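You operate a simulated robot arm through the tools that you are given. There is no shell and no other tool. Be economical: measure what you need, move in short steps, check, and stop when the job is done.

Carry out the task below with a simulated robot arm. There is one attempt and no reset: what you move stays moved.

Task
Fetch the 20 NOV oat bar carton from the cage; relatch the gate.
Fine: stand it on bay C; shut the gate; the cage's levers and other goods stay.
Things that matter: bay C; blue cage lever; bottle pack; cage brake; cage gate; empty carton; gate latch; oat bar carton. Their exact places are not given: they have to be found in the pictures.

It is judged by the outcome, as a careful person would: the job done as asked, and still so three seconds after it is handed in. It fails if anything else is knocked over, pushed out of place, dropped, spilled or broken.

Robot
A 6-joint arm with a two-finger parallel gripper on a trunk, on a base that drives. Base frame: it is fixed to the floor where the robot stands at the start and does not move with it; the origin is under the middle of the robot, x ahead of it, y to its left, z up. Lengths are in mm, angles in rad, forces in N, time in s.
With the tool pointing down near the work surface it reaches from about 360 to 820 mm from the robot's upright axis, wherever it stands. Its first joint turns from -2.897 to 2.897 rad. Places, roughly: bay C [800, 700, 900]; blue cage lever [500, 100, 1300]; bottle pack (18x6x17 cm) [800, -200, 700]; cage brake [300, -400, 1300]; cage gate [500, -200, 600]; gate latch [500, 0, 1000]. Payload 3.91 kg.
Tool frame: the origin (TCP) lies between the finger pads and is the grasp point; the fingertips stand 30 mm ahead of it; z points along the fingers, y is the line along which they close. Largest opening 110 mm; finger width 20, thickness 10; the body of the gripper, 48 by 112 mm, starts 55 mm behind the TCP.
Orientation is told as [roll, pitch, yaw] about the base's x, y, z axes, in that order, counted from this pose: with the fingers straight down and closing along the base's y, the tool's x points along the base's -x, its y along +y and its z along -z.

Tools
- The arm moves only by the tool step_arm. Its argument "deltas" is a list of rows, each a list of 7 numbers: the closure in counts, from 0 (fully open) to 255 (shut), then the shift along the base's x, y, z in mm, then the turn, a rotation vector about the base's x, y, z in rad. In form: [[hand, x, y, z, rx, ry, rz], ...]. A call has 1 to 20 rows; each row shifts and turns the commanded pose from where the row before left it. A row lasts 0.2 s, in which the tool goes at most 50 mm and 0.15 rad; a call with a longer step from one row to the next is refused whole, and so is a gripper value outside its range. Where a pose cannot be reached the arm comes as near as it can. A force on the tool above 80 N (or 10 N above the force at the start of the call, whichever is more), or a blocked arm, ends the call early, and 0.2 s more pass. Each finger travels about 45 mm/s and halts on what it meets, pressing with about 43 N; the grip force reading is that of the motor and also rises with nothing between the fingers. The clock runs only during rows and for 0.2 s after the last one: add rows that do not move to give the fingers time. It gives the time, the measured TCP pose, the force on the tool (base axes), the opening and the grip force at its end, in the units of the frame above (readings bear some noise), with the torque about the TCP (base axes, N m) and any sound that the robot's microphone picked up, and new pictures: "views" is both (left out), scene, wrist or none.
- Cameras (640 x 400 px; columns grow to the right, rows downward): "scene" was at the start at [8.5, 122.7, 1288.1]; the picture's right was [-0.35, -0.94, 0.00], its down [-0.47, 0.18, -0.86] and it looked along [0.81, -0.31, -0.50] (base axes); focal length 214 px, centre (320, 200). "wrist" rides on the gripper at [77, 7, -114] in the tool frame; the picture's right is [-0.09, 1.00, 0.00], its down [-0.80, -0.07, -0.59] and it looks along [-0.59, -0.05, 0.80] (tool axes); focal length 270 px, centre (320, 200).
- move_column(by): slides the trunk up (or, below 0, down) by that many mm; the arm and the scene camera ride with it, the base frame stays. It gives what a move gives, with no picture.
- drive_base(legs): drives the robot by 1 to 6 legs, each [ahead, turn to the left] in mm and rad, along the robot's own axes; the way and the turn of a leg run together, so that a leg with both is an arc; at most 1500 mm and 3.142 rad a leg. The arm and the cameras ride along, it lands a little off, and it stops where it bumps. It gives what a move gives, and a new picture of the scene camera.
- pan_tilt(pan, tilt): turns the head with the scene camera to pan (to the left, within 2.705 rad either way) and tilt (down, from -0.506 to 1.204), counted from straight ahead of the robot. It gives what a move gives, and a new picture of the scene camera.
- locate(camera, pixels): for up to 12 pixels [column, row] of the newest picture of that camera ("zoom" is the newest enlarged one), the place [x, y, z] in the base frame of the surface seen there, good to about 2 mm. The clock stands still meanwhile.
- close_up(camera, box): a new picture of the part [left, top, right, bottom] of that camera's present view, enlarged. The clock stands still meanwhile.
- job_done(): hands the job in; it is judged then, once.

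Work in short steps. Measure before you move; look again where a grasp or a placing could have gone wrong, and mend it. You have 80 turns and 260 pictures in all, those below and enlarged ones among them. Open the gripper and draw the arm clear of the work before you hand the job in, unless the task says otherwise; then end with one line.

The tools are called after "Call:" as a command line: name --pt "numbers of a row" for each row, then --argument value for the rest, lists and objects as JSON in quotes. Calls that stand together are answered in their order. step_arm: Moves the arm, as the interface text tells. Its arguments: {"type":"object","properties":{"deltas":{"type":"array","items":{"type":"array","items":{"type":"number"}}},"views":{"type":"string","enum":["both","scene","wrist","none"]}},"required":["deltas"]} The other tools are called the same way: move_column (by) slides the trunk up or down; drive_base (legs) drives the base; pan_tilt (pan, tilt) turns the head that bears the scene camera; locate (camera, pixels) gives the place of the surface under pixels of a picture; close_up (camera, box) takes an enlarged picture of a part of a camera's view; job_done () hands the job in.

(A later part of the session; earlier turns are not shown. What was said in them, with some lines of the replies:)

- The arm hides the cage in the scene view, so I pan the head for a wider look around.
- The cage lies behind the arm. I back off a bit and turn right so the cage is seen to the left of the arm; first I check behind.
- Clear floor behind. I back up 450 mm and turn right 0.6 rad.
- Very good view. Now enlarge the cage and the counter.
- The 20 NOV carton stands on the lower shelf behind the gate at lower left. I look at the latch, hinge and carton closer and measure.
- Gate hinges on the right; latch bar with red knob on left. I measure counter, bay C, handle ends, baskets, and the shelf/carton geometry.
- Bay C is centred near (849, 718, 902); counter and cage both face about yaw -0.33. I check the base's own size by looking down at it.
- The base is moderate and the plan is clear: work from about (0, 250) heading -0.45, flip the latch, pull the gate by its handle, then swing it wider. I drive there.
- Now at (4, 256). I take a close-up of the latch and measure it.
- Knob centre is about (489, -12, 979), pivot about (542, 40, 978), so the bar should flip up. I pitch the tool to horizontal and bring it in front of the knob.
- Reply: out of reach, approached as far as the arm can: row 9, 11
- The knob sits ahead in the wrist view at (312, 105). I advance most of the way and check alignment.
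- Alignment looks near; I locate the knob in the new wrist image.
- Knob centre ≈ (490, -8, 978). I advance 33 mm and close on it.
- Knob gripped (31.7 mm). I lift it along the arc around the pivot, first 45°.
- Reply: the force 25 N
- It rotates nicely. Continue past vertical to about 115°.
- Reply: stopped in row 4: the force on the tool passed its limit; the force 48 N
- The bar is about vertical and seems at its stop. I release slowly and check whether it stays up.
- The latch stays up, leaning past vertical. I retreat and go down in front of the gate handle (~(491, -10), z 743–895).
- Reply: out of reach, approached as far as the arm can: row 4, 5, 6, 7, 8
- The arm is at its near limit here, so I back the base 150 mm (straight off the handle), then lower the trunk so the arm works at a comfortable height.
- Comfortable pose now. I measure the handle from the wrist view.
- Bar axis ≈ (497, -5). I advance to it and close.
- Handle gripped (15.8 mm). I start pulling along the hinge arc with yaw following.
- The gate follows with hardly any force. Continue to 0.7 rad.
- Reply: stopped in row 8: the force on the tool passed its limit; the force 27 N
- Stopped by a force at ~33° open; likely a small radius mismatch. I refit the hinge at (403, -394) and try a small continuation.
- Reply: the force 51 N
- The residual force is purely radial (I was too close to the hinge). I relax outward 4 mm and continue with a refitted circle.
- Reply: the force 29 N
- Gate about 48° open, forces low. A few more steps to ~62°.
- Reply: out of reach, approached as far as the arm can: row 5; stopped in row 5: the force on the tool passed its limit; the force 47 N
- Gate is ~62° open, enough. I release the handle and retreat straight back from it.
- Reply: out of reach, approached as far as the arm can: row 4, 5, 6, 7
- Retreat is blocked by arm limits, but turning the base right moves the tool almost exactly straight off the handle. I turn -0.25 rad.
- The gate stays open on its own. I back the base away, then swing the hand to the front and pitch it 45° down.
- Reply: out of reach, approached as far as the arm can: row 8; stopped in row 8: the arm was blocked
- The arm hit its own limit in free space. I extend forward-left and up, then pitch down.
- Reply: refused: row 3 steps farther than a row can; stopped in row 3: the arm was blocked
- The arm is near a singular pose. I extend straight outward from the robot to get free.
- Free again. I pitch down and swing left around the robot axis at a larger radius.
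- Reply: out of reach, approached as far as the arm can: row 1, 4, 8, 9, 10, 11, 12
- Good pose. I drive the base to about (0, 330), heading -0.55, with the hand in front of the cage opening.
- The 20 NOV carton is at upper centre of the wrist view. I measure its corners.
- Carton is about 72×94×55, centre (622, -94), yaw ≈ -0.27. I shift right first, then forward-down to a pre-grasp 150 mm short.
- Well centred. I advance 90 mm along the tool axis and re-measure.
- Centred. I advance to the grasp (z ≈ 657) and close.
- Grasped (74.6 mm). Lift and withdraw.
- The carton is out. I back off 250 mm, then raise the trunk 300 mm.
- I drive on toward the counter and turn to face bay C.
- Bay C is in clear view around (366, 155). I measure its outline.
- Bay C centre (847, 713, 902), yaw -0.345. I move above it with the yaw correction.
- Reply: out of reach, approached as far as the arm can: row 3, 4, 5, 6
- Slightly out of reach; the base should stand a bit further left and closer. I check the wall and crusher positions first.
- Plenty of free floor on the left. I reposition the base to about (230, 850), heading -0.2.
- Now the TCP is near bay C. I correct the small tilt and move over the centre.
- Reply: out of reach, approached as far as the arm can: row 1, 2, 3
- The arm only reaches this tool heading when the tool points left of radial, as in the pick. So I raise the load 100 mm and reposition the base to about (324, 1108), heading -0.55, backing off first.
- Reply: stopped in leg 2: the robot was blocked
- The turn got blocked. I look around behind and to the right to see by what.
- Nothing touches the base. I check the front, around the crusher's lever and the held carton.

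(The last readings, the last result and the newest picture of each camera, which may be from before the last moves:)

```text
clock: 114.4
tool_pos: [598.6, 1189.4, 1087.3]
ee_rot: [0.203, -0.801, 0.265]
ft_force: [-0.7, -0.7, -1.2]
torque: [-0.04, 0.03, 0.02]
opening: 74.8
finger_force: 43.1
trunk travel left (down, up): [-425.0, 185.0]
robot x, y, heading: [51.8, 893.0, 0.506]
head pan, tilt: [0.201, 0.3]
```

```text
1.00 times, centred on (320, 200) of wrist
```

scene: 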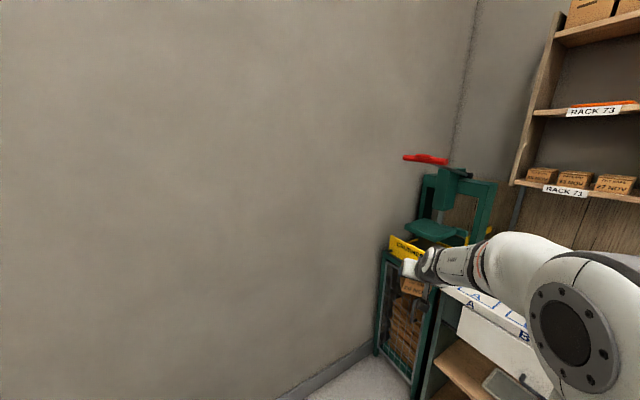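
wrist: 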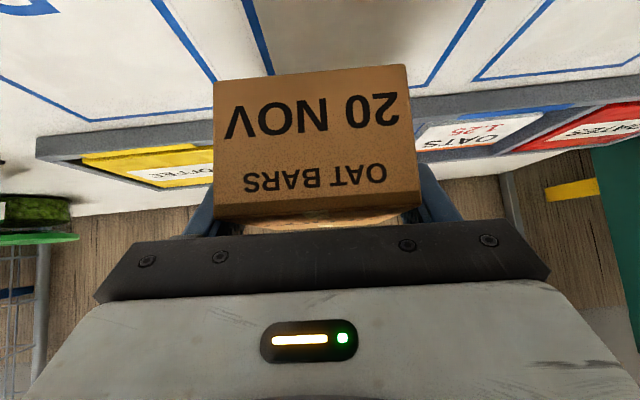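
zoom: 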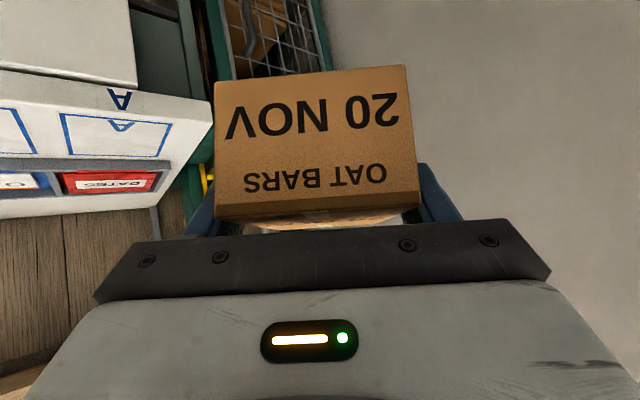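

No contact visible, carton held. I restore the comfortable arm pose (hand left of radial, no roll) before driving on.

Call:
step_arm --pt "255 4 -15 0 -0.034 -0.0143 0.0915" --pt "255 4 -15 0 -0.034 -0.0143 0.0915" --pt "255 4 -15 0 -0.034 -0.0143 0.0915" --pt "255 3 -15 0 -0.034 -0.0143 0.0915" --pt "255 0 0 0 0 0 0"

```text
clock: 115.6
tool_pos: [612.9, 1129.2, 1086.0]
ee_rot: [-0.002, -0.78, 0.781]
ft_force: [-0.1, -0.7, -1.6]
torque: [-0.07, 0.03, 0.0]
opening: 74.8
finger_force: 42.6
trunk travel left (down, up): [-425.0, 185.0]
robot x, y, heading: [51.8, 891.0, 0.51]
head pan, tilt: [0.201, 0.3]
```

scene: 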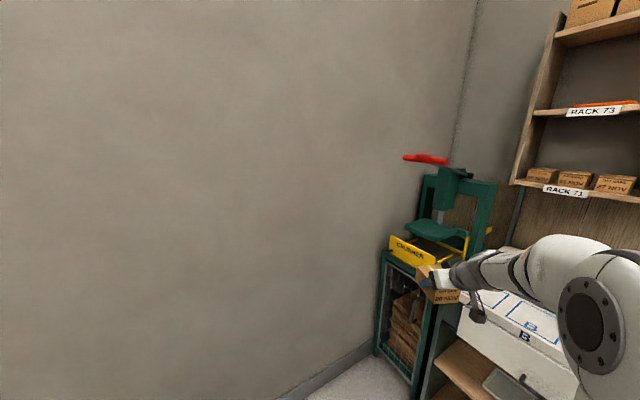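
wrist: 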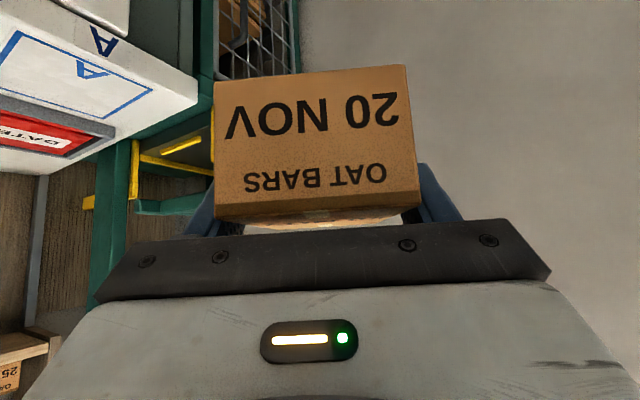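

Now drive on to about (330, 1090) and turn to heading -0.6.

Call:
drive_base --legs '[[0, 0.11], [342, 0], [0, -1.22]]'

```text
clock: 121.4
tool_pos: [790.9, 697.9, 1087.3]
ee_rot: [-0.003, -0.778, -0.324]
ft_force: [0.1, -0.4, -2.0]
torque: [0.03, 0.03, -0.03]
opening: 74.7
finger_force: 42.8
trunk travel left (down, up): [-425.0, 185.0]
robot x, y, heading: [341.0, 1116.3, -0.586]
head pan, tilt: [0.201, 0.3]
```

scene: 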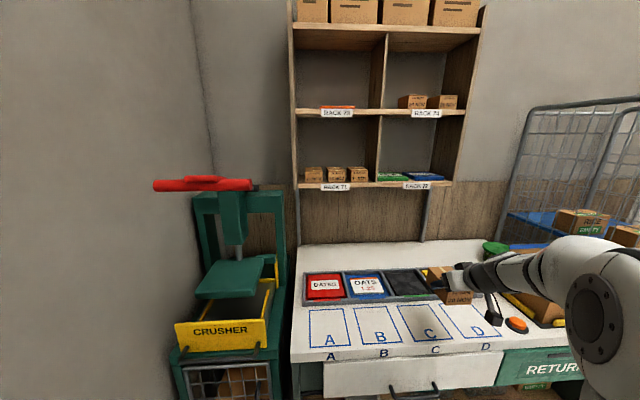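

Nicely placed. I move over the bay centre and lower the trunk 100 mm.

Call:
step_arm --pt "255 25 8.5 0 0 0 -0.02" --pt "255 25.5 8.6 0 0 0 0" --pt "255 0 0 0 0 0 0" --views "none"

Call:
move_column --by -105

Call:
pan_tilt --pan 0.0 --tilt 0.6

```text
clock: 122.2
tool_pos: [840.2, 715.9, 1088.0]
ee_rot: [-0.001, -0.782, -0.348]
ft_force: [-0.7, 0.2, -1.9]
torque: [0.02, 0.02, 0.0]
opening: 74.8
finger_force: 42.9
trunk travel left (down, up): [-425.0, 185.0]
robot x, y, heading: [338.8, 1118.1, -0.586]
head pan, tilt: [0.201, 0.3]
```

```text
clock: 123.6
tool_pos: [839.4, 714.8, 982.7]
ee_rot: [-0.004, -0.781, -0.343]
ft_force: [0.3, 0.8, -1.9]
torque: [0.03, 0.04, -0.01]
opening: 74.9
finger_force: 43.3
trunk travel left (down, up): [-320.0, 290.0]
robot x, y, heading: [342.5, 1119.6, -0.586]
head pan, tilt: [0.201, 0.3]
```

```text
clock: 124.4
tool_pos: [840.4, 714.8, 981.2]
ee_rot: [-0.001, -0.78, -0.343]
ft_force: [0.6, -0.3, -2.1]
torque: [0.01, 0.03, -0.01]
opening: 74.5
finger_force: 42.7
trunk travel left (down, up): [-320.0, 290.0]
robot x, y, heading: [341.8, 1117.9, -0.584]
head pan, tilt: [0.0, 0.6]
```

scene: 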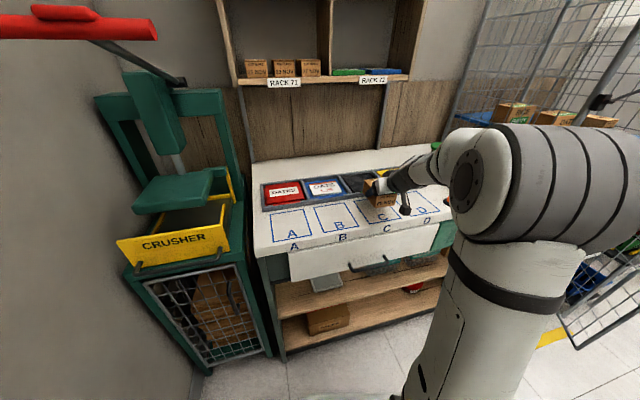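

Carton over bay C. I lower to just above the surface and check.

Call:
step_arm --pt "255 0.5 0 -12 0 0 0" --pt "255 0.5 0 -12 0 0 0" --pt "255 0.5 0 -12 0 0 0" --pt "255 0 0 0 0 0 0" --views "wrist"

Call:
close_up --camera "scene" --box '[320, 150, 448, 230]'

```text
clock: 125.4
tool_pos: [841.5, 714.5, 946.2]
ee_rot: [-0.004, -0.781, -0.344]
ft_force: [-0.7, -1.1, -1.8]
torque: [0.01, 0.0, 0.03]
opening: 74.5
finger_force: 43.3
trunk travel left (down, up): [-320.0, 290.0]
robot x, y, heading: [341.5, 1118.9, -0.586]
head pan, tilt: [0.0, 0.6]
```

wrist: 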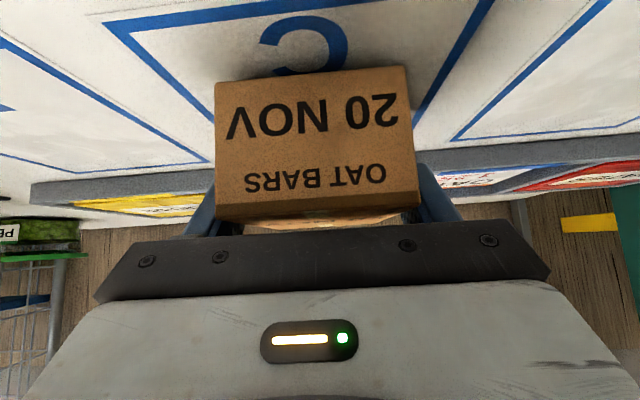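

```text
5.00 times, centred on (384, 190) of scene
```

zoom: 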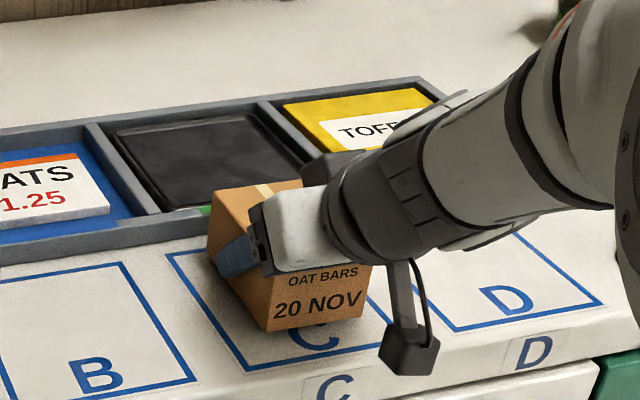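

Call:
locate --camera "wrist" --pixels '[[225, 85], [402, 70], [310, 140], [108, 24], [480, 5], [415, 118], [205, 160]]'

```text
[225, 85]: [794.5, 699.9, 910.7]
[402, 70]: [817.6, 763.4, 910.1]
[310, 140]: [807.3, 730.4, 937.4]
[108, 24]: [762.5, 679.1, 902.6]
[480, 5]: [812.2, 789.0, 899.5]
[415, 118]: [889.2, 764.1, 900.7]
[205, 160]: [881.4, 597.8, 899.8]
```

Centred within 4 mm, bottom 8 mm above. Lower to contact.

Call:
step_arm --pt "255 0 0 -4 0 0 0" --pt "255 0 0 -2 0 0 0" --pt "255 0 0 -1.5 0 0 0" --pt "255 0 0 0 0 0 0" --views "none"

```text
clock: 126.4
tool_pos: [841.5, 715.3, 938.0]
ee_rot: [-0.002, -0.782, -0.346]
ft_force: [-0.2, -0.3, -1.6]
torque: [0.04, 0.03, 0.02]
opening: 74.7
finger_force: 42.9
trunk travel left (down, up): [-320.0, 290.0]
robot x, y, heading: [343.5, 1118.6, -0.592]
head pan, tilt: [0.0, 0.6]
```

Call:
step_arm --pt "255 0 0 -1 0 0 0" --pt "255 0 0 -1 0 0 0" --pt "255 0 0 0 0 0 0" --views "wrist"

```text
clock: 127.2
tool_pos: [842.0, 716.1, 938.5]
ee_rot: [-0.004, -0.782, -0.344]
ft_force: [2.5, -1.1, 8.8]
torque: [0.12, -0.87, -0.07]
opening: 74.7
finger_force: 43.2
trunk travel left (down, up): [-320.0, 290.0]
robot x, y, heading: [344.2, 1116.7, -0.586]
head pan, tilt: [0.0, 0.6]
```

wrist: 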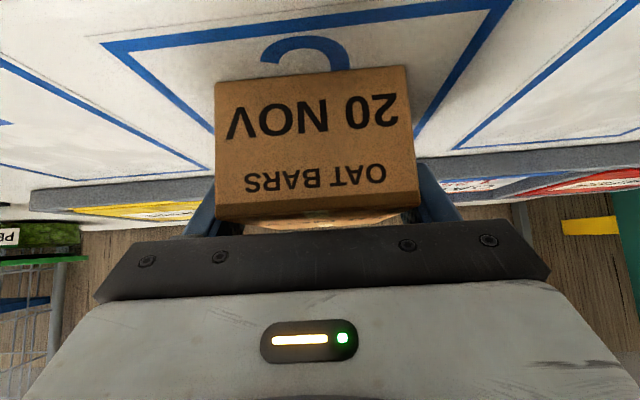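

Contact (fz +9 N). I release and withdraw along the tool axis.

Call:
step_arm --pt "180 0 0 0 0 0 0" --pt "120 0 0 0 0 0 0" --pt "60 0 0 0 0 0 0" --pt "0 0 0 0 0 0 0" --pt "0 0 0 0 0 0 0" --pt "0 -10 3.6 11 0 0 0" --pt "0 -20 7.2 21 0 0 0" --pt "0 -20 7.2 21 0 0 0" --pt "0 -20 7.2 21 0 0 0" --pt "0 -20 7.2 21 0 0 0" --pt "0 0 0 0 0 0 0"

```text
clock: 129.6
tool_pos: [751.4, 748.5, 1033.7]
ee_rot: [-0.001, -0.78, -0.344]
ft_force: [0.8, -0.4, 0.5]
torque: [-0.01, 0.02, -0.01]
opening: 109.7
finger_force: 0.0
trunk travel left (down, up): [-320.0, 290.0]
robot x, y, heading: [340.1, 1120.1, -0.586]
head pan, tilt: [0.0, 0.6]
```

scene: 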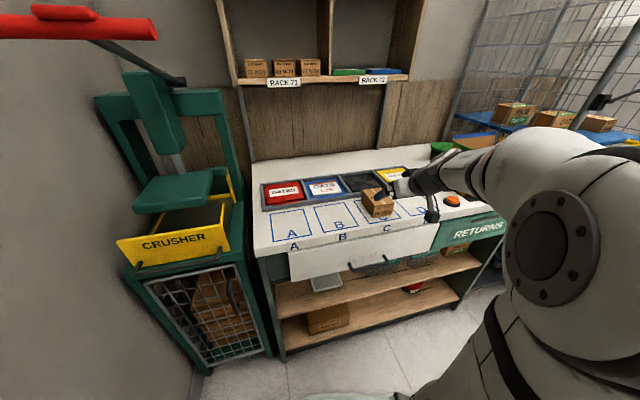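
wrist: 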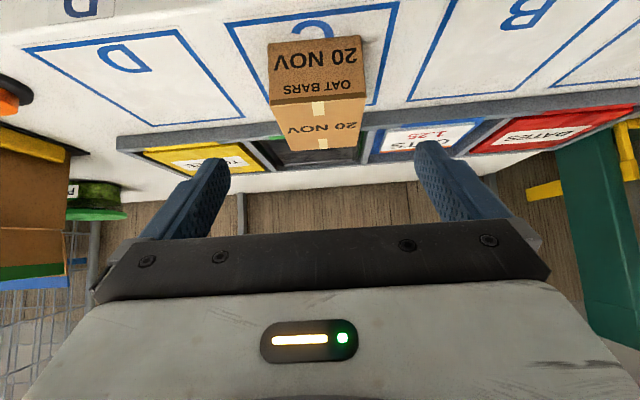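

The 20 NOV carton stands inside bay C. Now for the gate: I turn right, drive to about (-300, 100), then turn to heading -1.0 so the arm stays outside of the open gate.

Call:
drive_base --legs '[[0, -1.54], [1204, 0], [0, 1.13]]'

Call:
move_column --by -200

Call:
pan_tilt --pan 0.45 --tilt 0.6

```text
clock: 142.2
tool_pos: [-27.7, -407.9, 1033.0]
ee_rot: [-0.003, -0.784, -0.721]
ft_force: [-0.3, 0.0, 0.5]
torque: [0.02, -0.01, 0.01]
opening: 110.0
finger_force: 0.0
trunk travel left (down, up): [-320.0, 290.0]
robot x, y, heading: [-277.3, 81.0, -0.971]
head pan, tilt: [0.0, 0.6]
```

scene: 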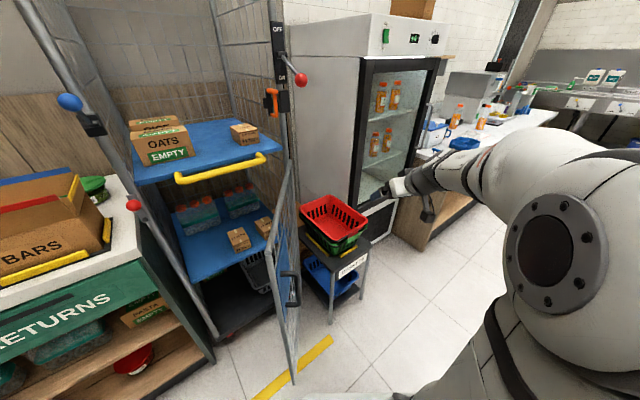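

```text
clock: 144.4
tool_pos: [-27.4, -409.7, 830.9]
ee_rot: [0.0, -0.782, -0.722]
ft_force: [0.0, -0.5, -0.2]
torque: [0.03, -0.01, 0.01]
opening: 110.3
finger_force: 0.0
trunk travel left (down, up): [-120.0, 490.0]
robot x, y, heading: [-279.6, 80.2, -0.97]
head pan, tilt: [0.0, 0.6]
```

```text
clock: 145.3
tool_pos: [-26.7, -409.3, 832.9]
ee_rot: [-0.003, -0.782, -0.723]
ft_force: [0.9, 0.3, -0.4]
torque: [-0.01, -0.01, 0.02]
opening: 109.9
finger_force: 0.1
trunk travel left (down, up): [-120.0, 490.0]
robot x, y, heading: [-277.5, 82.4, -0.971]
head pan, tilt: [0.45, 0.6]
```

scene: 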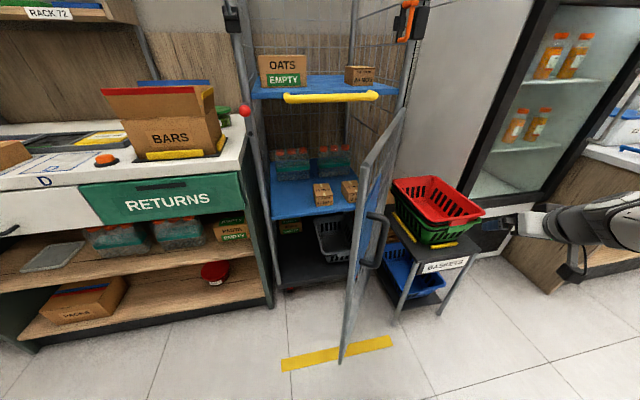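

Clear view of the open gate. I measure its edge, handle and hinge.

Call:
locate --camera "scene" --pixels '[[364, 162], [402, 112], [351, 300], [386, 230], [365, 262], [375, 195], [340, 360], [386, 180], [245, 110]]'

```text
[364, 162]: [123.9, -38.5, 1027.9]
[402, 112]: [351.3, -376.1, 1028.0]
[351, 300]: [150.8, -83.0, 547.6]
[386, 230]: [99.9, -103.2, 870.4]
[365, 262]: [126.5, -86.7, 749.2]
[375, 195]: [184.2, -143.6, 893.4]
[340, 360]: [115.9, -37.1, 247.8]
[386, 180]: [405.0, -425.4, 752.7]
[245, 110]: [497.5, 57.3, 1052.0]
```

Gate is ~53° open, hinge ≈ (393, -441). I'll push with closed fingertips on the blue plate just right of the handle; first move to a stand-off point.

Call:
step_arm --pt "255 17.7 22 3.6 0 0 0.13" --pt "255 17.7 22 3.6 0 0 0.13" --pt "255 17.7 25 3.6 0 0 0.13" --pt "255 17.7 25 3.6 0 0 0.13" --pt "255 17.7 27 3.6 0 0 0.13" --pt "255 17.7 28 3.6 0 0 0.13" --pt "255 17.7 28 3.6 0 0 0.13" --pt "255 17.7 28 3.6 0 0 0.13" --pt "255 0 0 0 0 0 0"

```text
clock: 147.3
tool_pos: [114.9, -202.8, 860.9]
ee_rot: [-0.001, -0.782, 0.319]
ft_force: [0.5, 0.2, -0.5]
torque: [0.02, -0.02, 0.02]
opening: 0.1
finger_force: 37.7
trunk travel left (down, up): [-120.0, 490.0]
robot x, y, heading: [-278.1, 80.5, -0.969]
head pan, tilt: [0.45, 0.6]
```

scene: 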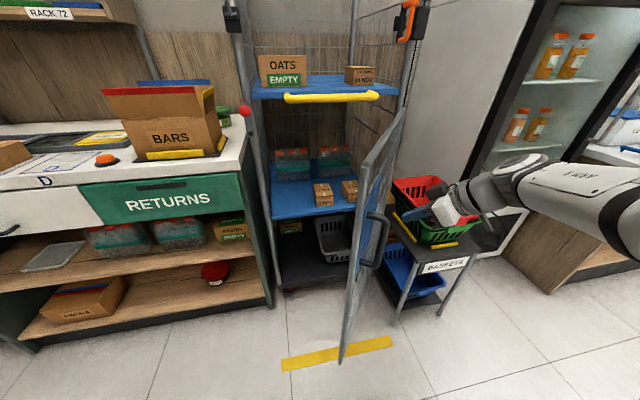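
wrist: 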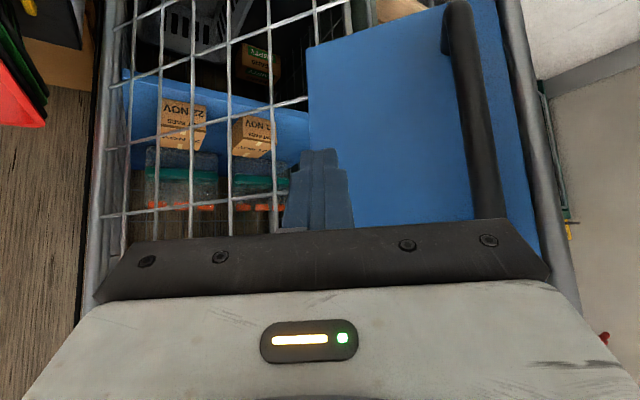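

Reached. The fingertips point near the plate's right edge; I measure to pick the contact point.

Call:
locate --camera "wrist" --pixels '[[312, 130], [350, 130], [400, 130], [460, 130], [470, 100], [340, 200]]'

```text
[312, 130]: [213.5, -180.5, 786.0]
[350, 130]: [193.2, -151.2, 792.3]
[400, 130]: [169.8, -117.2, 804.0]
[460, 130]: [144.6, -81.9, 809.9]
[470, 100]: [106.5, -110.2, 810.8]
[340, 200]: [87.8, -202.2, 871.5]
```

I push along the closing arc, first part (down to ~24° open).

Call:
step_arm --pt "255 29 18 0 0 0 0" --pt "255 25 16 0 0 0 0" --pt "255 17 10 0 0 0 0" --pt "255 17 10 0 0 0 0" --pt "255 16 10 0 0 0 0" --pt "255 18.5 8.5 0 0 0 -0.04" --pt "255 18.5 8.2 0 0 0 -0.04" --pt "255 18.5 8 0 0 0 -0.04" --pt "255 19.5 5.5 0 0 0 -0.05" --pt "255 19.5 5 0 0 0 -0.05" --pt "255 19.5 4.5 0 0 0 -0.05"

```text
clock: 149.7
tool_pos: [332.7, -99.6, 861.8]
ee_rot: [-0.001, -0.782, 0.046]
ft_force: [-0.3, 0.0, 0.8]
torque: [0.0, -0.03, -0.01]
opening: 0.2
finger_force: 37.3
trunk travel left (down, up): [-120.0, 490.0]
robot x, y, heading: [-275.6, 84.3, -0.971]
head pan, tilt: [0.45, 0.6]
```

scene: 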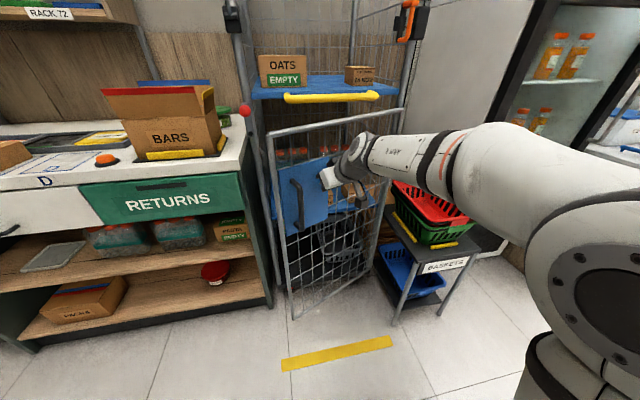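
wrist: 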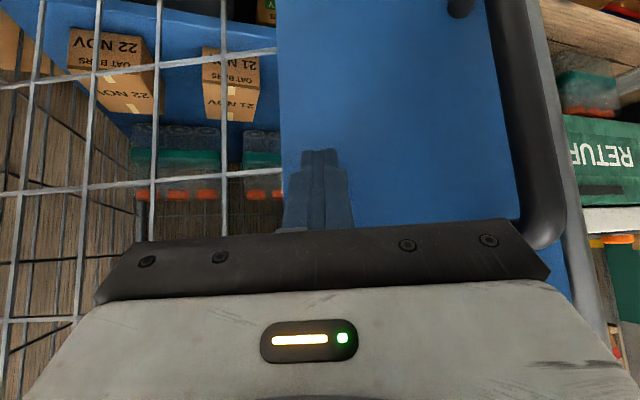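

Gate follows. Continue to nearly closed, slowing.

Call:
step_arm --pt "255 15 1.5 0 0 0 -0.037" --pt "255 15 1.2 0 0 0 -0.037" --pt "255 15 1.2 0 0 0 -0.037" --pt "255 15 1.1 0 0 0 -0.039" --pt "255 12.5 -1 0 0 0 -0.037" --pt "255 12.5 -1 0 0 0 -0.037" --pt "255 12 -1 0 0 0 -0.037" --pt "255 12 -1 0 0 0 -0.039" --pt "255 8 -1.5 0 0 0 -0.02" --pt "255 8 -1.5 0 0 0 -0.02" --pt "255 0 0 0 0 0 0"

```text
clock: 152.1
tool_pos: [404.3, -177.2, 820.3]
ee_rot: [0.049, -0.804, -0.257]
ft_force: [-0.1, -0.7, -0.7]
torque: [0.01, 0.01, 0.0]
opening: 0.1
finger_force: 37.9
out of reach, approached as far as the arm can: row 4, 5, 6, 7, 8, 9, 10
trunk travel left (down, up): [-120.0, 490.0]
robot x, y, heading: [-274.2, 82.5, -0.97]
head pan, tilt: [0.45, 0.6]
```

scene: 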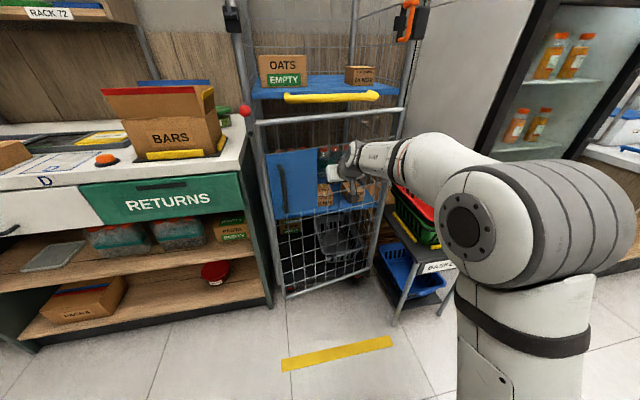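
wrist: 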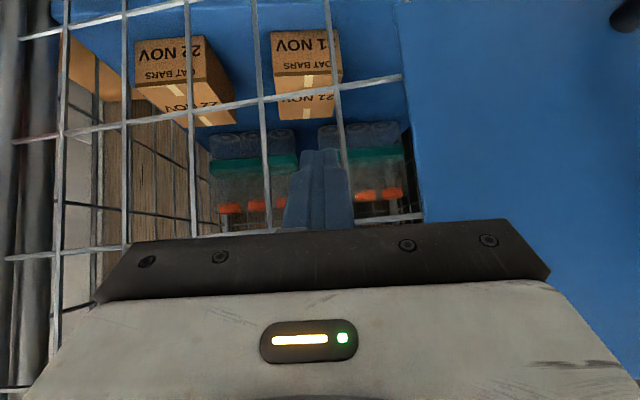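

The gate is almost closed but the arm hit a reach limit. I measure how far open it still is.

Call:
locate --camera "scene" --pixels '[[256, 124], [330, 115], [400, 110], [290, 150], [262, 200], [284, 298], [247, 150], [283, 180]]'

Call:
close_up --camera "scene" --box '[230, 90, 358, 170]'

```text
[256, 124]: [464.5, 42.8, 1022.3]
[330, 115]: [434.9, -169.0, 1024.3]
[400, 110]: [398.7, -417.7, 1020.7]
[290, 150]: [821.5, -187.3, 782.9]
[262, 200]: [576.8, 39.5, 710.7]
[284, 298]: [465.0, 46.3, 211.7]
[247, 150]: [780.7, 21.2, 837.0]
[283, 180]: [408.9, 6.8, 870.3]
```

```text
5.00 times, centred on (294, 130) of scene
```

zoom: 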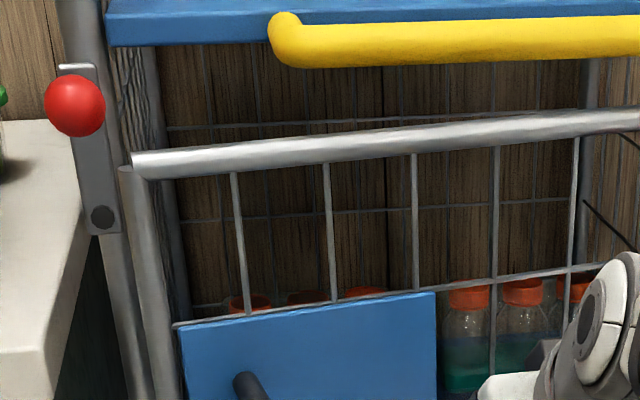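

About 90 mm (11°) to go. I pull the hand back, back off the base, and re-pose the arm so I can come from further left where this heading is reachable.

Call:
step_arm --pt "255 -20 0 5 0 0 0" --pt "255 -30 0 5 0 0 0" --pt "255 -40 0 5 0 0 0" --pt "255 -40 0 5 0 0 0" --pt "255 0 0 0 0 0 0" --views "none"

Call:
drive_base --legs '[[-200, 0]]'

```text
clock: 153.3
tool_pos: [273.8, -176.5, 840.5]
ee_rot: [0.028, -0.794, -0.253]
ft_force: [0.2, -0.3, -0.1]
torque: [0.0, 0.01, -0.01]
opening: 0.1
finger_force: 37.4
trunk travel left (down, up): [-120.0, 490.0]
robot x, y, heading: [-276.9, 82.3, -0.972]
head pan, tilt: [0.45, 0.6]
```

```text
clock: 154.9
tool_pos: [162.4, -9.6, 841.2]
ee_rot: [0.031, -0.793, -0.255]
ft_force: [0.3, 0.0, 0.4]
torque: [0.02, 0.01, -0.01]
opening: 0.0
finger_force: 37.4
trunk travel left (down, up): [-120.0, 490.0]
robot x, y, heading: [-394.9, 246.3, -0.973]
head pan, tilt: [0.45, 0.6]
```

scene: 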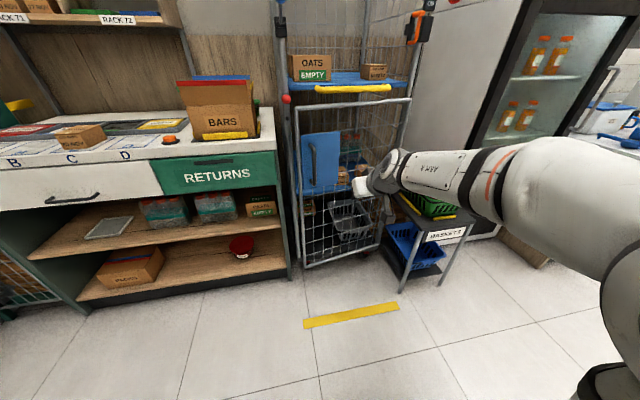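

Now re-pose the arm to its comfortable carrying pose relative to the robot.

Call:
step_arm --pt "255 -34.7 -22.5 2.2 -0.0022 0.002 -0.05" --pt "255 -34.7 -22.5 2.2 -0.0022 0.002 -0.05" --pt "255 -34.7 -22.5 2.2 -0.0022 0.002 -0.05" --pt "255 -34.7 -22.5 2.2 -0.0022 0.002 -0.05" --pt "255 -34.7 -22.5 2.2 -0.0022 0.002 -0.05" --pt "255 -34.7 -22.5 2.2 -0.0022 0.002 -0.05" --pt "255 -34.7 -22.5 2.2 -0.0022 0.002 -0.05" --pt "255 -34.7 -22.5 2.2 -0.0022 0.002 -0.05" --pt "255 -34.7 -22.5 2.2 -0.0022 0.002 -0.05" --pt "255 0 0 0 0 0 0" --views "none"

Call:
drive_base --legs '[[0, 1.04], [370, 0], [0, -0.62]]'

```text
clock: 157.1
tool_pos: [-151.9, -212.3, 860.5]
ee_rot: [-0.004, -0.789, -0.679]
ft_force: [-0.4, 0.7, 0.1]
torque: [0.0, 0.0, 0.0]
opening: 0.2
finger_force: 37.3
trunk travel left (down, up): [-120.0, 490.0]
robot x, y, heading: [-392.9, 247.3, -0.972]
head pan, tilt: [0.45, 0.6]
```

```text
clock: 163.2
tool_pos: [448.8, 58.5, 860.8]
ee_rot: [0.028, -0.783, -0.023]
ft_force: [3.3, 29.2, 7.4]
torque: [-0.05, -0.12, 0.39]
opening: 0.0
finger_force: 37.6
trunk travel left (down, up): [-120.0, 490.0]
robot x, y, heading: [-19.3, 272.7, -0.251]
head pan, tilt: [0.45, 0.6]
stopped in leg 3: the force on the tool passed its limit (the readings are from after the stop); the commanded pose is now the measured one
```

scene: 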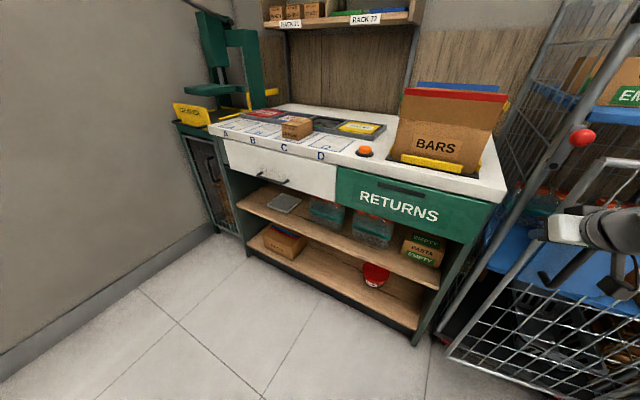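

The turn brought the fingers against the half-closed gate's edge. I turn back left and back off.

Call:
drive_base --legs '[[0, 0.15], [-150, 0], [0, -0.45]]'

Call:
pan_tilt --pan 0.1 --tilt 0.6

```text
clock: 166.5
tool_pos: [216.0, -60.2, 859.0]
ee_rot: [0.029, -0.783, -0.329]
ft_force: [0.9, -0.5, -0.3]
torque: [0.0, -0.01, 0.01]
opening: 0.2
finger_force: 37.8
trunk travel left (down, up): [-120.0, 490.0]
robot x, y, heading: [-166.3, 290.8, -0.547]
head pan, tilt: [0.45, 0.6]
```

scene: 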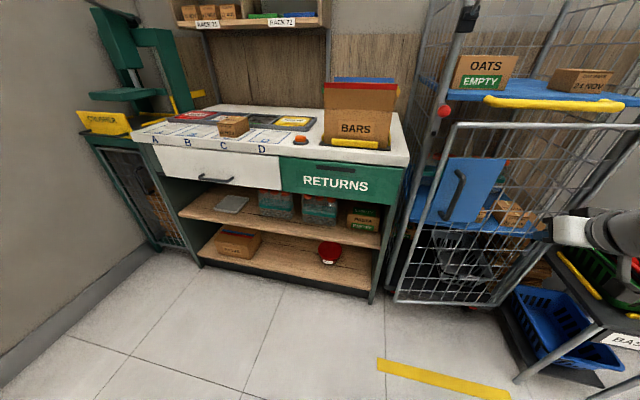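

```text
clock: 167.3
tool_pos: [215.7, -60.2, 859.7]
ee_rot: [0.03, -0.783, -0.329]
ft_force: [-0.6, 0.0, 0.5]
torque: [0.03, 0.03, -0.02]
opening: 0.1
finger_force: 37.8
trunk travel left (down, up): [-120.0, 490.0]
robot x, y, heading: [-169.2, 290.3, -0.548]
head pan, tilt: [0.099, 0.6]
```

scene: 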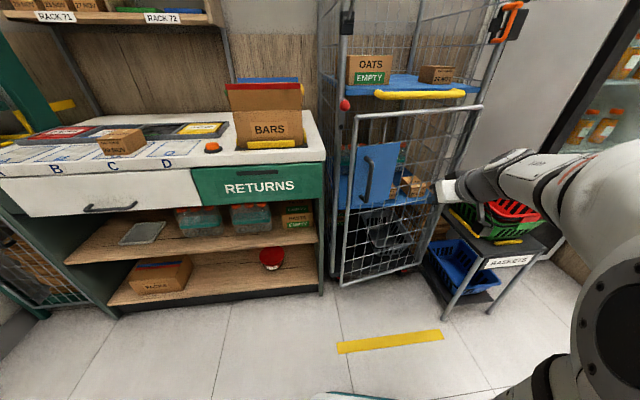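

Scene intact. I measure the gate again.

Call:
locate --camera "scene" --pixels '[[357, 116], [478, 107], [368, 180], [392, 160], [398, 190], [355, 180], [344, 104], [347, 130]]'

```text
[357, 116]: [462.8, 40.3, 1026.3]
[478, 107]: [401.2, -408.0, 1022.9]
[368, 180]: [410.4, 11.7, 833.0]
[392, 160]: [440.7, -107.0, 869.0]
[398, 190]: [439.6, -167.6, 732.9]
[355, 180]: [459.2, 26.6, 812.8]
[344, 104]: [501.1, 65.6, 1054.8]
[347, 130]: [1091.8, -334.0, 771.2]
```

Gate still ~11° open. I push on the plate at (443, -85) until it meets the frame.

Call:
step_arm --pt "255 37 -4 0 0 0 0" --pt "255 37 -4 0 0 0 0" --pt "255 37 -4 0 0 0 0" --pt "255 37 -4 0 0 0 0" --pt "255 30 -3 0 0 0 0" --pt "255 14 -2 0 0 0 0" --pt "255 12 -2.5 0 0 0 0" --pt "255 12 -2.5 0 0 0 0" --pt "255 12 -3 0 0 0 0" --pt "255 12 -3 0 0 0 0" --pt "255 10 -3 0 0 0 0" --pt "255 8 -2 0 0 0 0" --pt "255 8 -2 0 0 0 0" --pt "255 0 0 0 0 0 0"

```text
clock: 170.3
tool_pos: [481.2, -98.4, 860.1]
ee_rot: [0.031, -0.781, -0.329]
ft_force: [-10.9, 4.1, -1.9]
torque: [-0.04, 0.21, -0.04]
opening: 0.0
finger_force: 38.0
trunk travel left (down, up): [-120.0, 490.0]
robot x, y, heading: [-165.4, 290.3, -0.541]
head pan, tilt: [0.099, 0.6]
```

scene: 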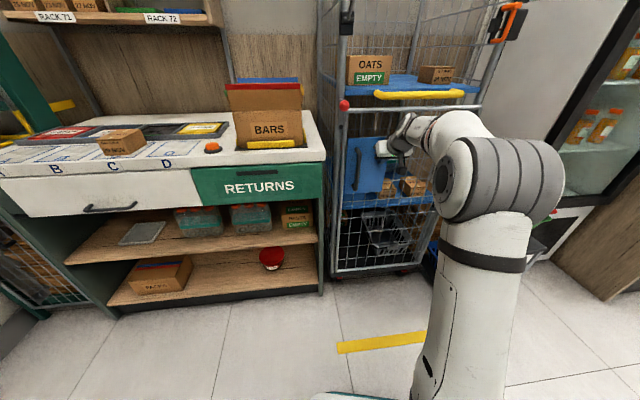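
wrist: 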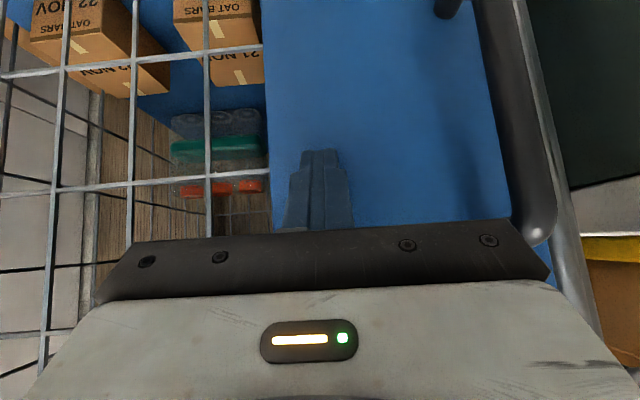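

Contact force 11 N. I check whether the gate edge is now flush with the post.

Call:
close_up --camera "scene" --box '[320, 80, 400, 130]'

Call:
locate --camera "scene" --pixels '[[353, 112], [356, 112], [380, 109], [344, 104], [343, 120], [349, 130], [358, 165]]'

```text
8.00 times, centred on (360, 105) of scene
```

zoom: 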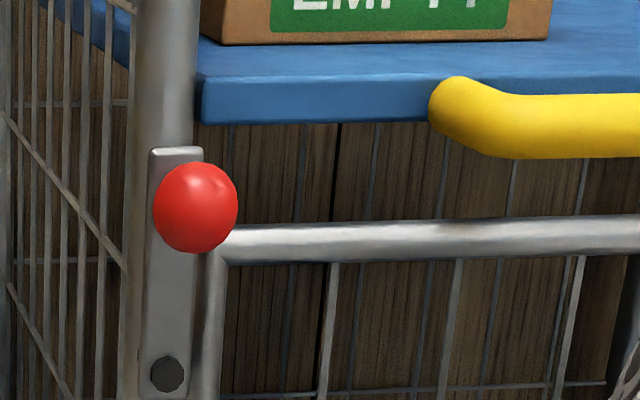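

```text
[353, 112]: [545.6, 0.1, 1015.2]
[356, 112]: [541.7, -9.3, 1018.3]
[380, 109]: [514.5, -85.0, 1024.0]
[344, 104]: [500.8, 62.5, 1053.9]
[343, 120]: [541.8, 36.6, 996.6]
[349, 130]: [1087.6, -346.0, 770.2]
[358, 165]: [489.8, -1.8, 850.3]
```

The gate is back in its closed place. I withdraw 70 mm, raise the trunk 150 mm, and move to the left of the latch knob.

Call:
step_arm --pt "255 -35 10 0 0 0 0" --pt "255 -35 10 0 0 0 0" --pt "255 0 0 0 0 0 0" --views "none"

Call:
move_column --by 150

Call:
step_arm --pt "255 0 31 7 0 0 0.055" --pt "255 0 31 7 0 0 0.055" --pt "255 5 31 7 0 0 0.055" --pt "255 10 31 7 0 0 0.055" --pt "255 10 31 7 0 0 0.055" --pt "255 10 30 8 0 0 0.055" --pt "255 0 0 0 0 0 0"

```text
clock: 171.1
tool_pos: [411.8, -79.2, 859.8]
ee_rot: [0.028, -0.781, -0.33]
ft_force: [-0.2, -0.1, -0.3]
torque: [0.01, 0.0, 0.02]
opening: 0.0
finger_force: 37.0
trunk travel left (down, up): [-120.0, 490.0]
robot x, y, heading: [-163.6, 289.8, -0.545]
head pan, tilt: [0.099, 0.6]
```

```text
clock: 172.9
tool_pos: [411.4, -79.8, 1010.9]
ee_rot: [0.03, -0.781, -0.33]
ft_force: [0.3, 0.4, -0.1]
torque: [-0.02, 0.01, 0.0]
opening: 0.0
finger_force: 37.8
trunk travel left (down, up): [-270.0, 340.0]
robot x, y, heading: [-166.3, 286.5, -0.548]
head pan, tilt: [0.099, 0.6]
```

```text
clock: 174.5
tool_pos: [447.8, 107.1, 1052.6]
ee_rot: [0.03, -0.781, -0.001]
ft_force: [-1.2, -1.2, 0.2]
torque: [0.0, 0.01, -0.02]
opening: 0.1
finger_force: 37.7
trunk travel left (down, up): [-270.0, 340.0]
robot x, y, heading: [-170.2, 287.1, -0.544]
head pan, tilt: [0.099, 0.6]
```

scene: 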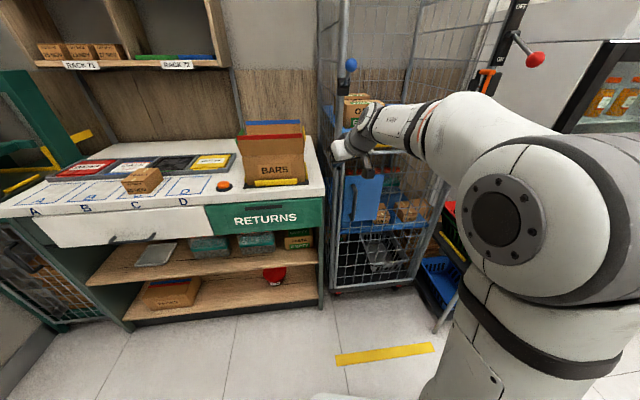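
wrist: 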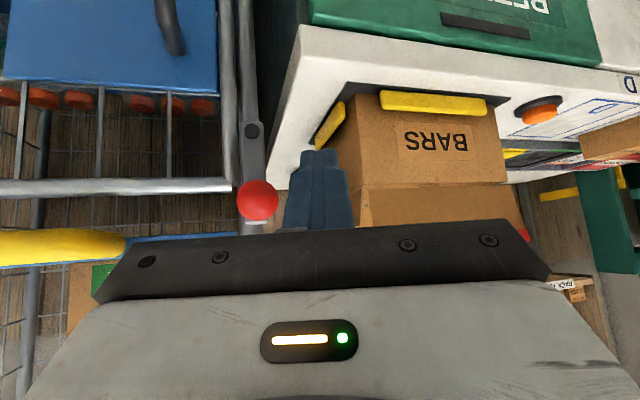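

The knob at (258, 200) is to the right of the fingertips. I verify its position.

Call:
locate --camera "wrist" --pixels '[[258, 200], [252, 130], [430, 140], [335, 130]]'

```text
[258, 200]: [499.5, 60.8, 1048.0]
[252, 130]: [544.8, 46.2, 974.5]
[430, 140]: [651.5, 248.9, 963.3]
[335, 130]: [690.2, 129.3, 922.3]
```

Matches. I advance beside the knob and push it right past vertical.

Call:
step_arm --pt "255 33 -1 0 0 0 0" --pt "255 32 -1 0 0 0 0" --pt "255 -5.5 -16 5 0 0 0" --pt "255 -5.5 -16 5 0 0 0" --pt "255 -4 -12 1 0 0 0" --pt "255 -4 -12 0 0 0 0" --pt "255 0 0 0 0 0 0"

```text
clock: 176.1
tool_pos: [492.0, 46.4, 1064.4]
ee_rot: [0.03, -0.782, 0.001]
ft_force: [-0.1, 0.1, 0.1]
torque: [0.01, -0.04, -0.02]
opening: 0.0
finger_force: 37.9
trunk travel left (down, up): [-270.0, 340.0]
robot x, y, heading: [-166.3, 289.6, -0.547]
head pan, tilt: [0.099, 0.6]
```

scene: 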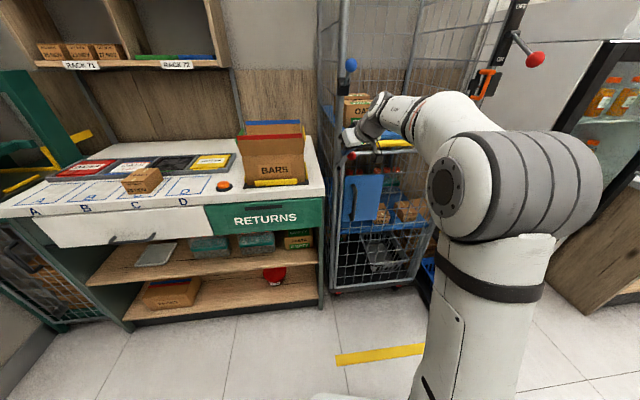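
wrist: 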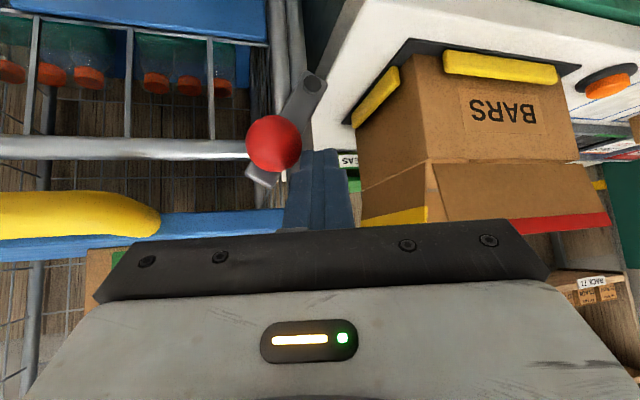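

The bar follows at ~60°. Continue the arc downwards.

Call:
step_arm --pt "255 -3 -10 -2 0 0 0" --pt "255 -3 -10 -2 0 0 0" --pt "255 -3.5 -10 -6 0 0 0" --pt "255 -3.5 -10 -6.5 0 0 0" --pt "255 -2 -5 -6 0 0 0" --pt "255 -1.5 -5 -6 0 0 0" --pt "255 0 -1 -4 0 0 0" --pt "255 0 0 0 0 0 0"

Call:
locate --camera "wrist" --pixels '[[300, 150]]'

```text
clock: 177.9
tool_pos: [475.8, -2.9, 1032.2]
ee_rot: [0.03, -0.782, -0.001]
ft_force: [-0.1, 0.0, 0.4]
torque: [-0.04, -0.01, 0.01]
opening: 0.2
finger_force: 37.9
trunk travel left (down, up): [-270.0, 340.0]
robot x, y, heading: [-165.4, 290.1, -0.546]
head pan, tilt: [0.099, 0.6]
```

scene: 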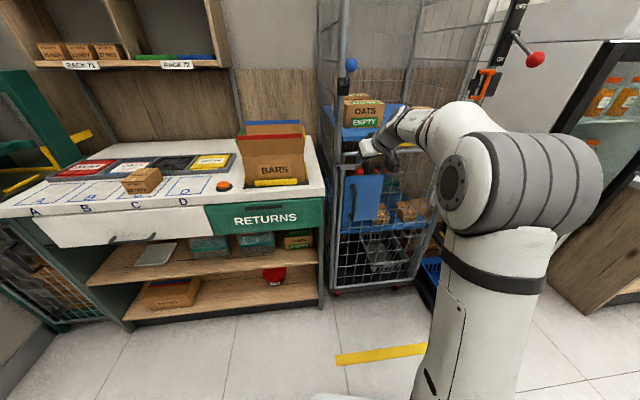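
wrist: 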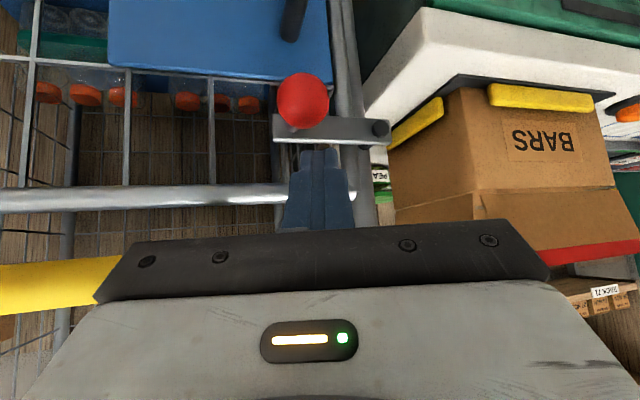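

```text
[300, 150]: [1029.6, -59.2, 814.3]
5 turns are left
```

The bar is down, apparently horizontal. I verify the knob position and withdraw the hand.

Call:
locate --camera "wrist" --pixels '[[303, 100], [380, 128], [285, 128], [335, 130]]'

Call:
step_arm --pt "255 -20 4 12 0 0 0" --pt "255 -35 8 10 0 0 0" --pt "255 -40 8 10 0 0 0" --pt "200 -40 8 10 0 0 0" --pt "100 -10 0 0 0 0 0" --pt "0 0 0 0 0 0 0" --pt "0 0 0 0 0 0 0" --pt "0 0 0 0 0 0 0"

Call:
close_up --camera "scene" --box '[315, 130, 415, 300]'

Call:
close_up --camera "wrist" --box '[180, 0, 500, 200]'

```text
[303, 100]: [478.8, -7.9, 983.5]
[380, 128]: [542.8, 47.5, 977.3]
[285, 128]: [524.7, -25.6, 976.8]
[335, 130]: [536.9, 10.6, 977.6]
```

```text
clock: 179.7
tool_pos: [331.0, 26.4, 1074.5]
ee_rot: [0.03, -0.783, 0.001]
ft_force: [0.0, 0.3, -0.9]
torque: [0.0, -0.01, 0.0]
opening: 102.4
finger_force: 0.1
trunk travel left (down, up): [-270.0, 340.0]
robot x, y, heading: [-167.1, 285.3, -0.548]
head pan, tilt: [0.099, 0.6]
```

scene: 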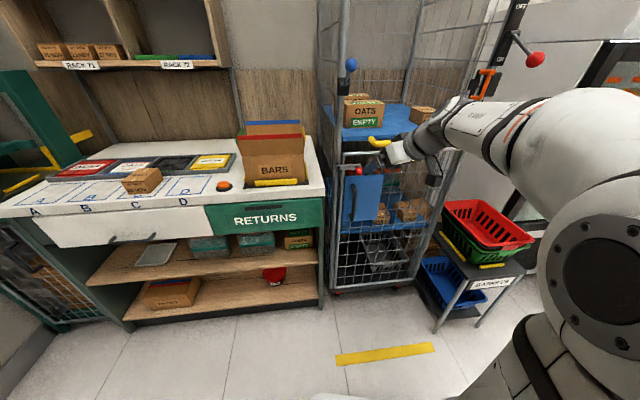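
wrist: 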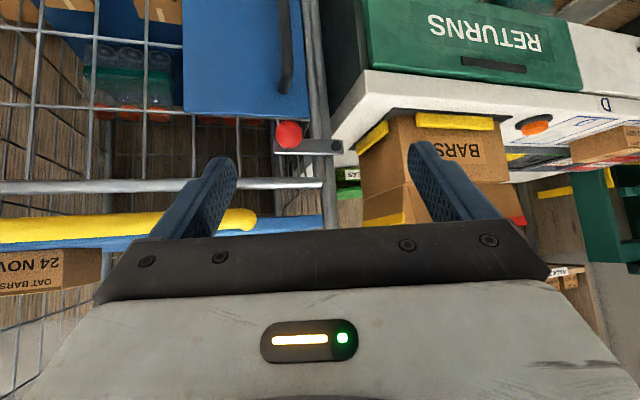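

```text
2.35 times, centred on (365, 215) of scene
```

zoom: 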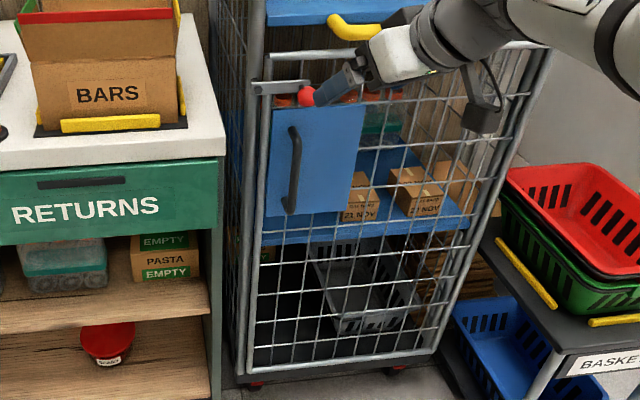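

```text
2.00 times, centred on (340, 100) of wrist
4 turns are left
```

zoom: 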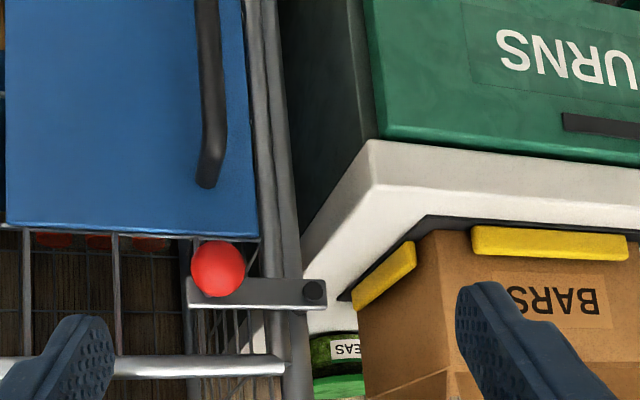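

Latch bar is level (z ≈ 977 at both ends) across the closed gate, the carton stands on bay C. I back the robot clear.

Call:
drive_base --legs '[[-200, 0]]'

Call:
close_up --camera "scene" --box '[0, 60, 440, 335]'

```text
clock: 181.3
tool_pos: [160.2, 127.6, 1072.6]
ee_rot: [0.03, -0.782, -0.001]
ft_force: [-1.1, 0.2, -1.0]
torque: [0.01, 0.0, 0.01]
opening: 109.9
finger_force: 0.1
trunk travel left (down, up): [-270.0, 340.0]
robot x, y, heading: [-334.7, 388.8, -0.546]
head pan, tilt: [0.099, 0.6]
```

scene: 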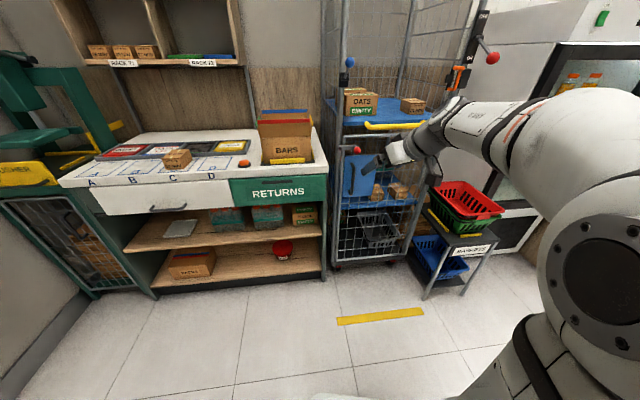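

```text
1.45 times, centred on (220, 198) of scene
3 turns are left
```

zoom: 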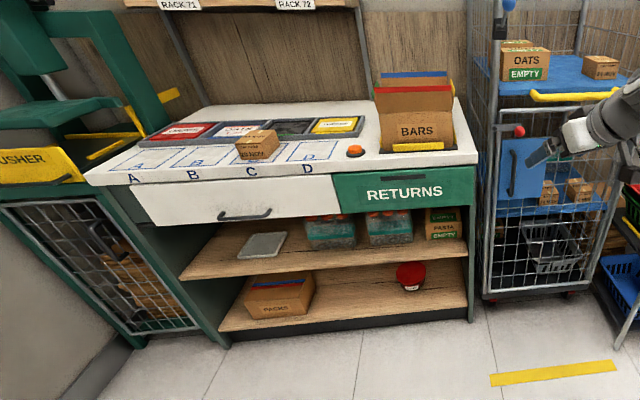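

All is in place: carton on C, gate shut and latched, other goods untouched, gripper open and clear. I hand it in.

Call:
job_done

```text
The job is handed in.
```

The 20 NOV oat bar carton stands on bay C, and the cage gate is shut with its latch bar level across it. The levers and other goods look unmoved in the last pictures. While I was closing the gate, the closed fingers bumped its edge once; I backed off and it showed no shift.
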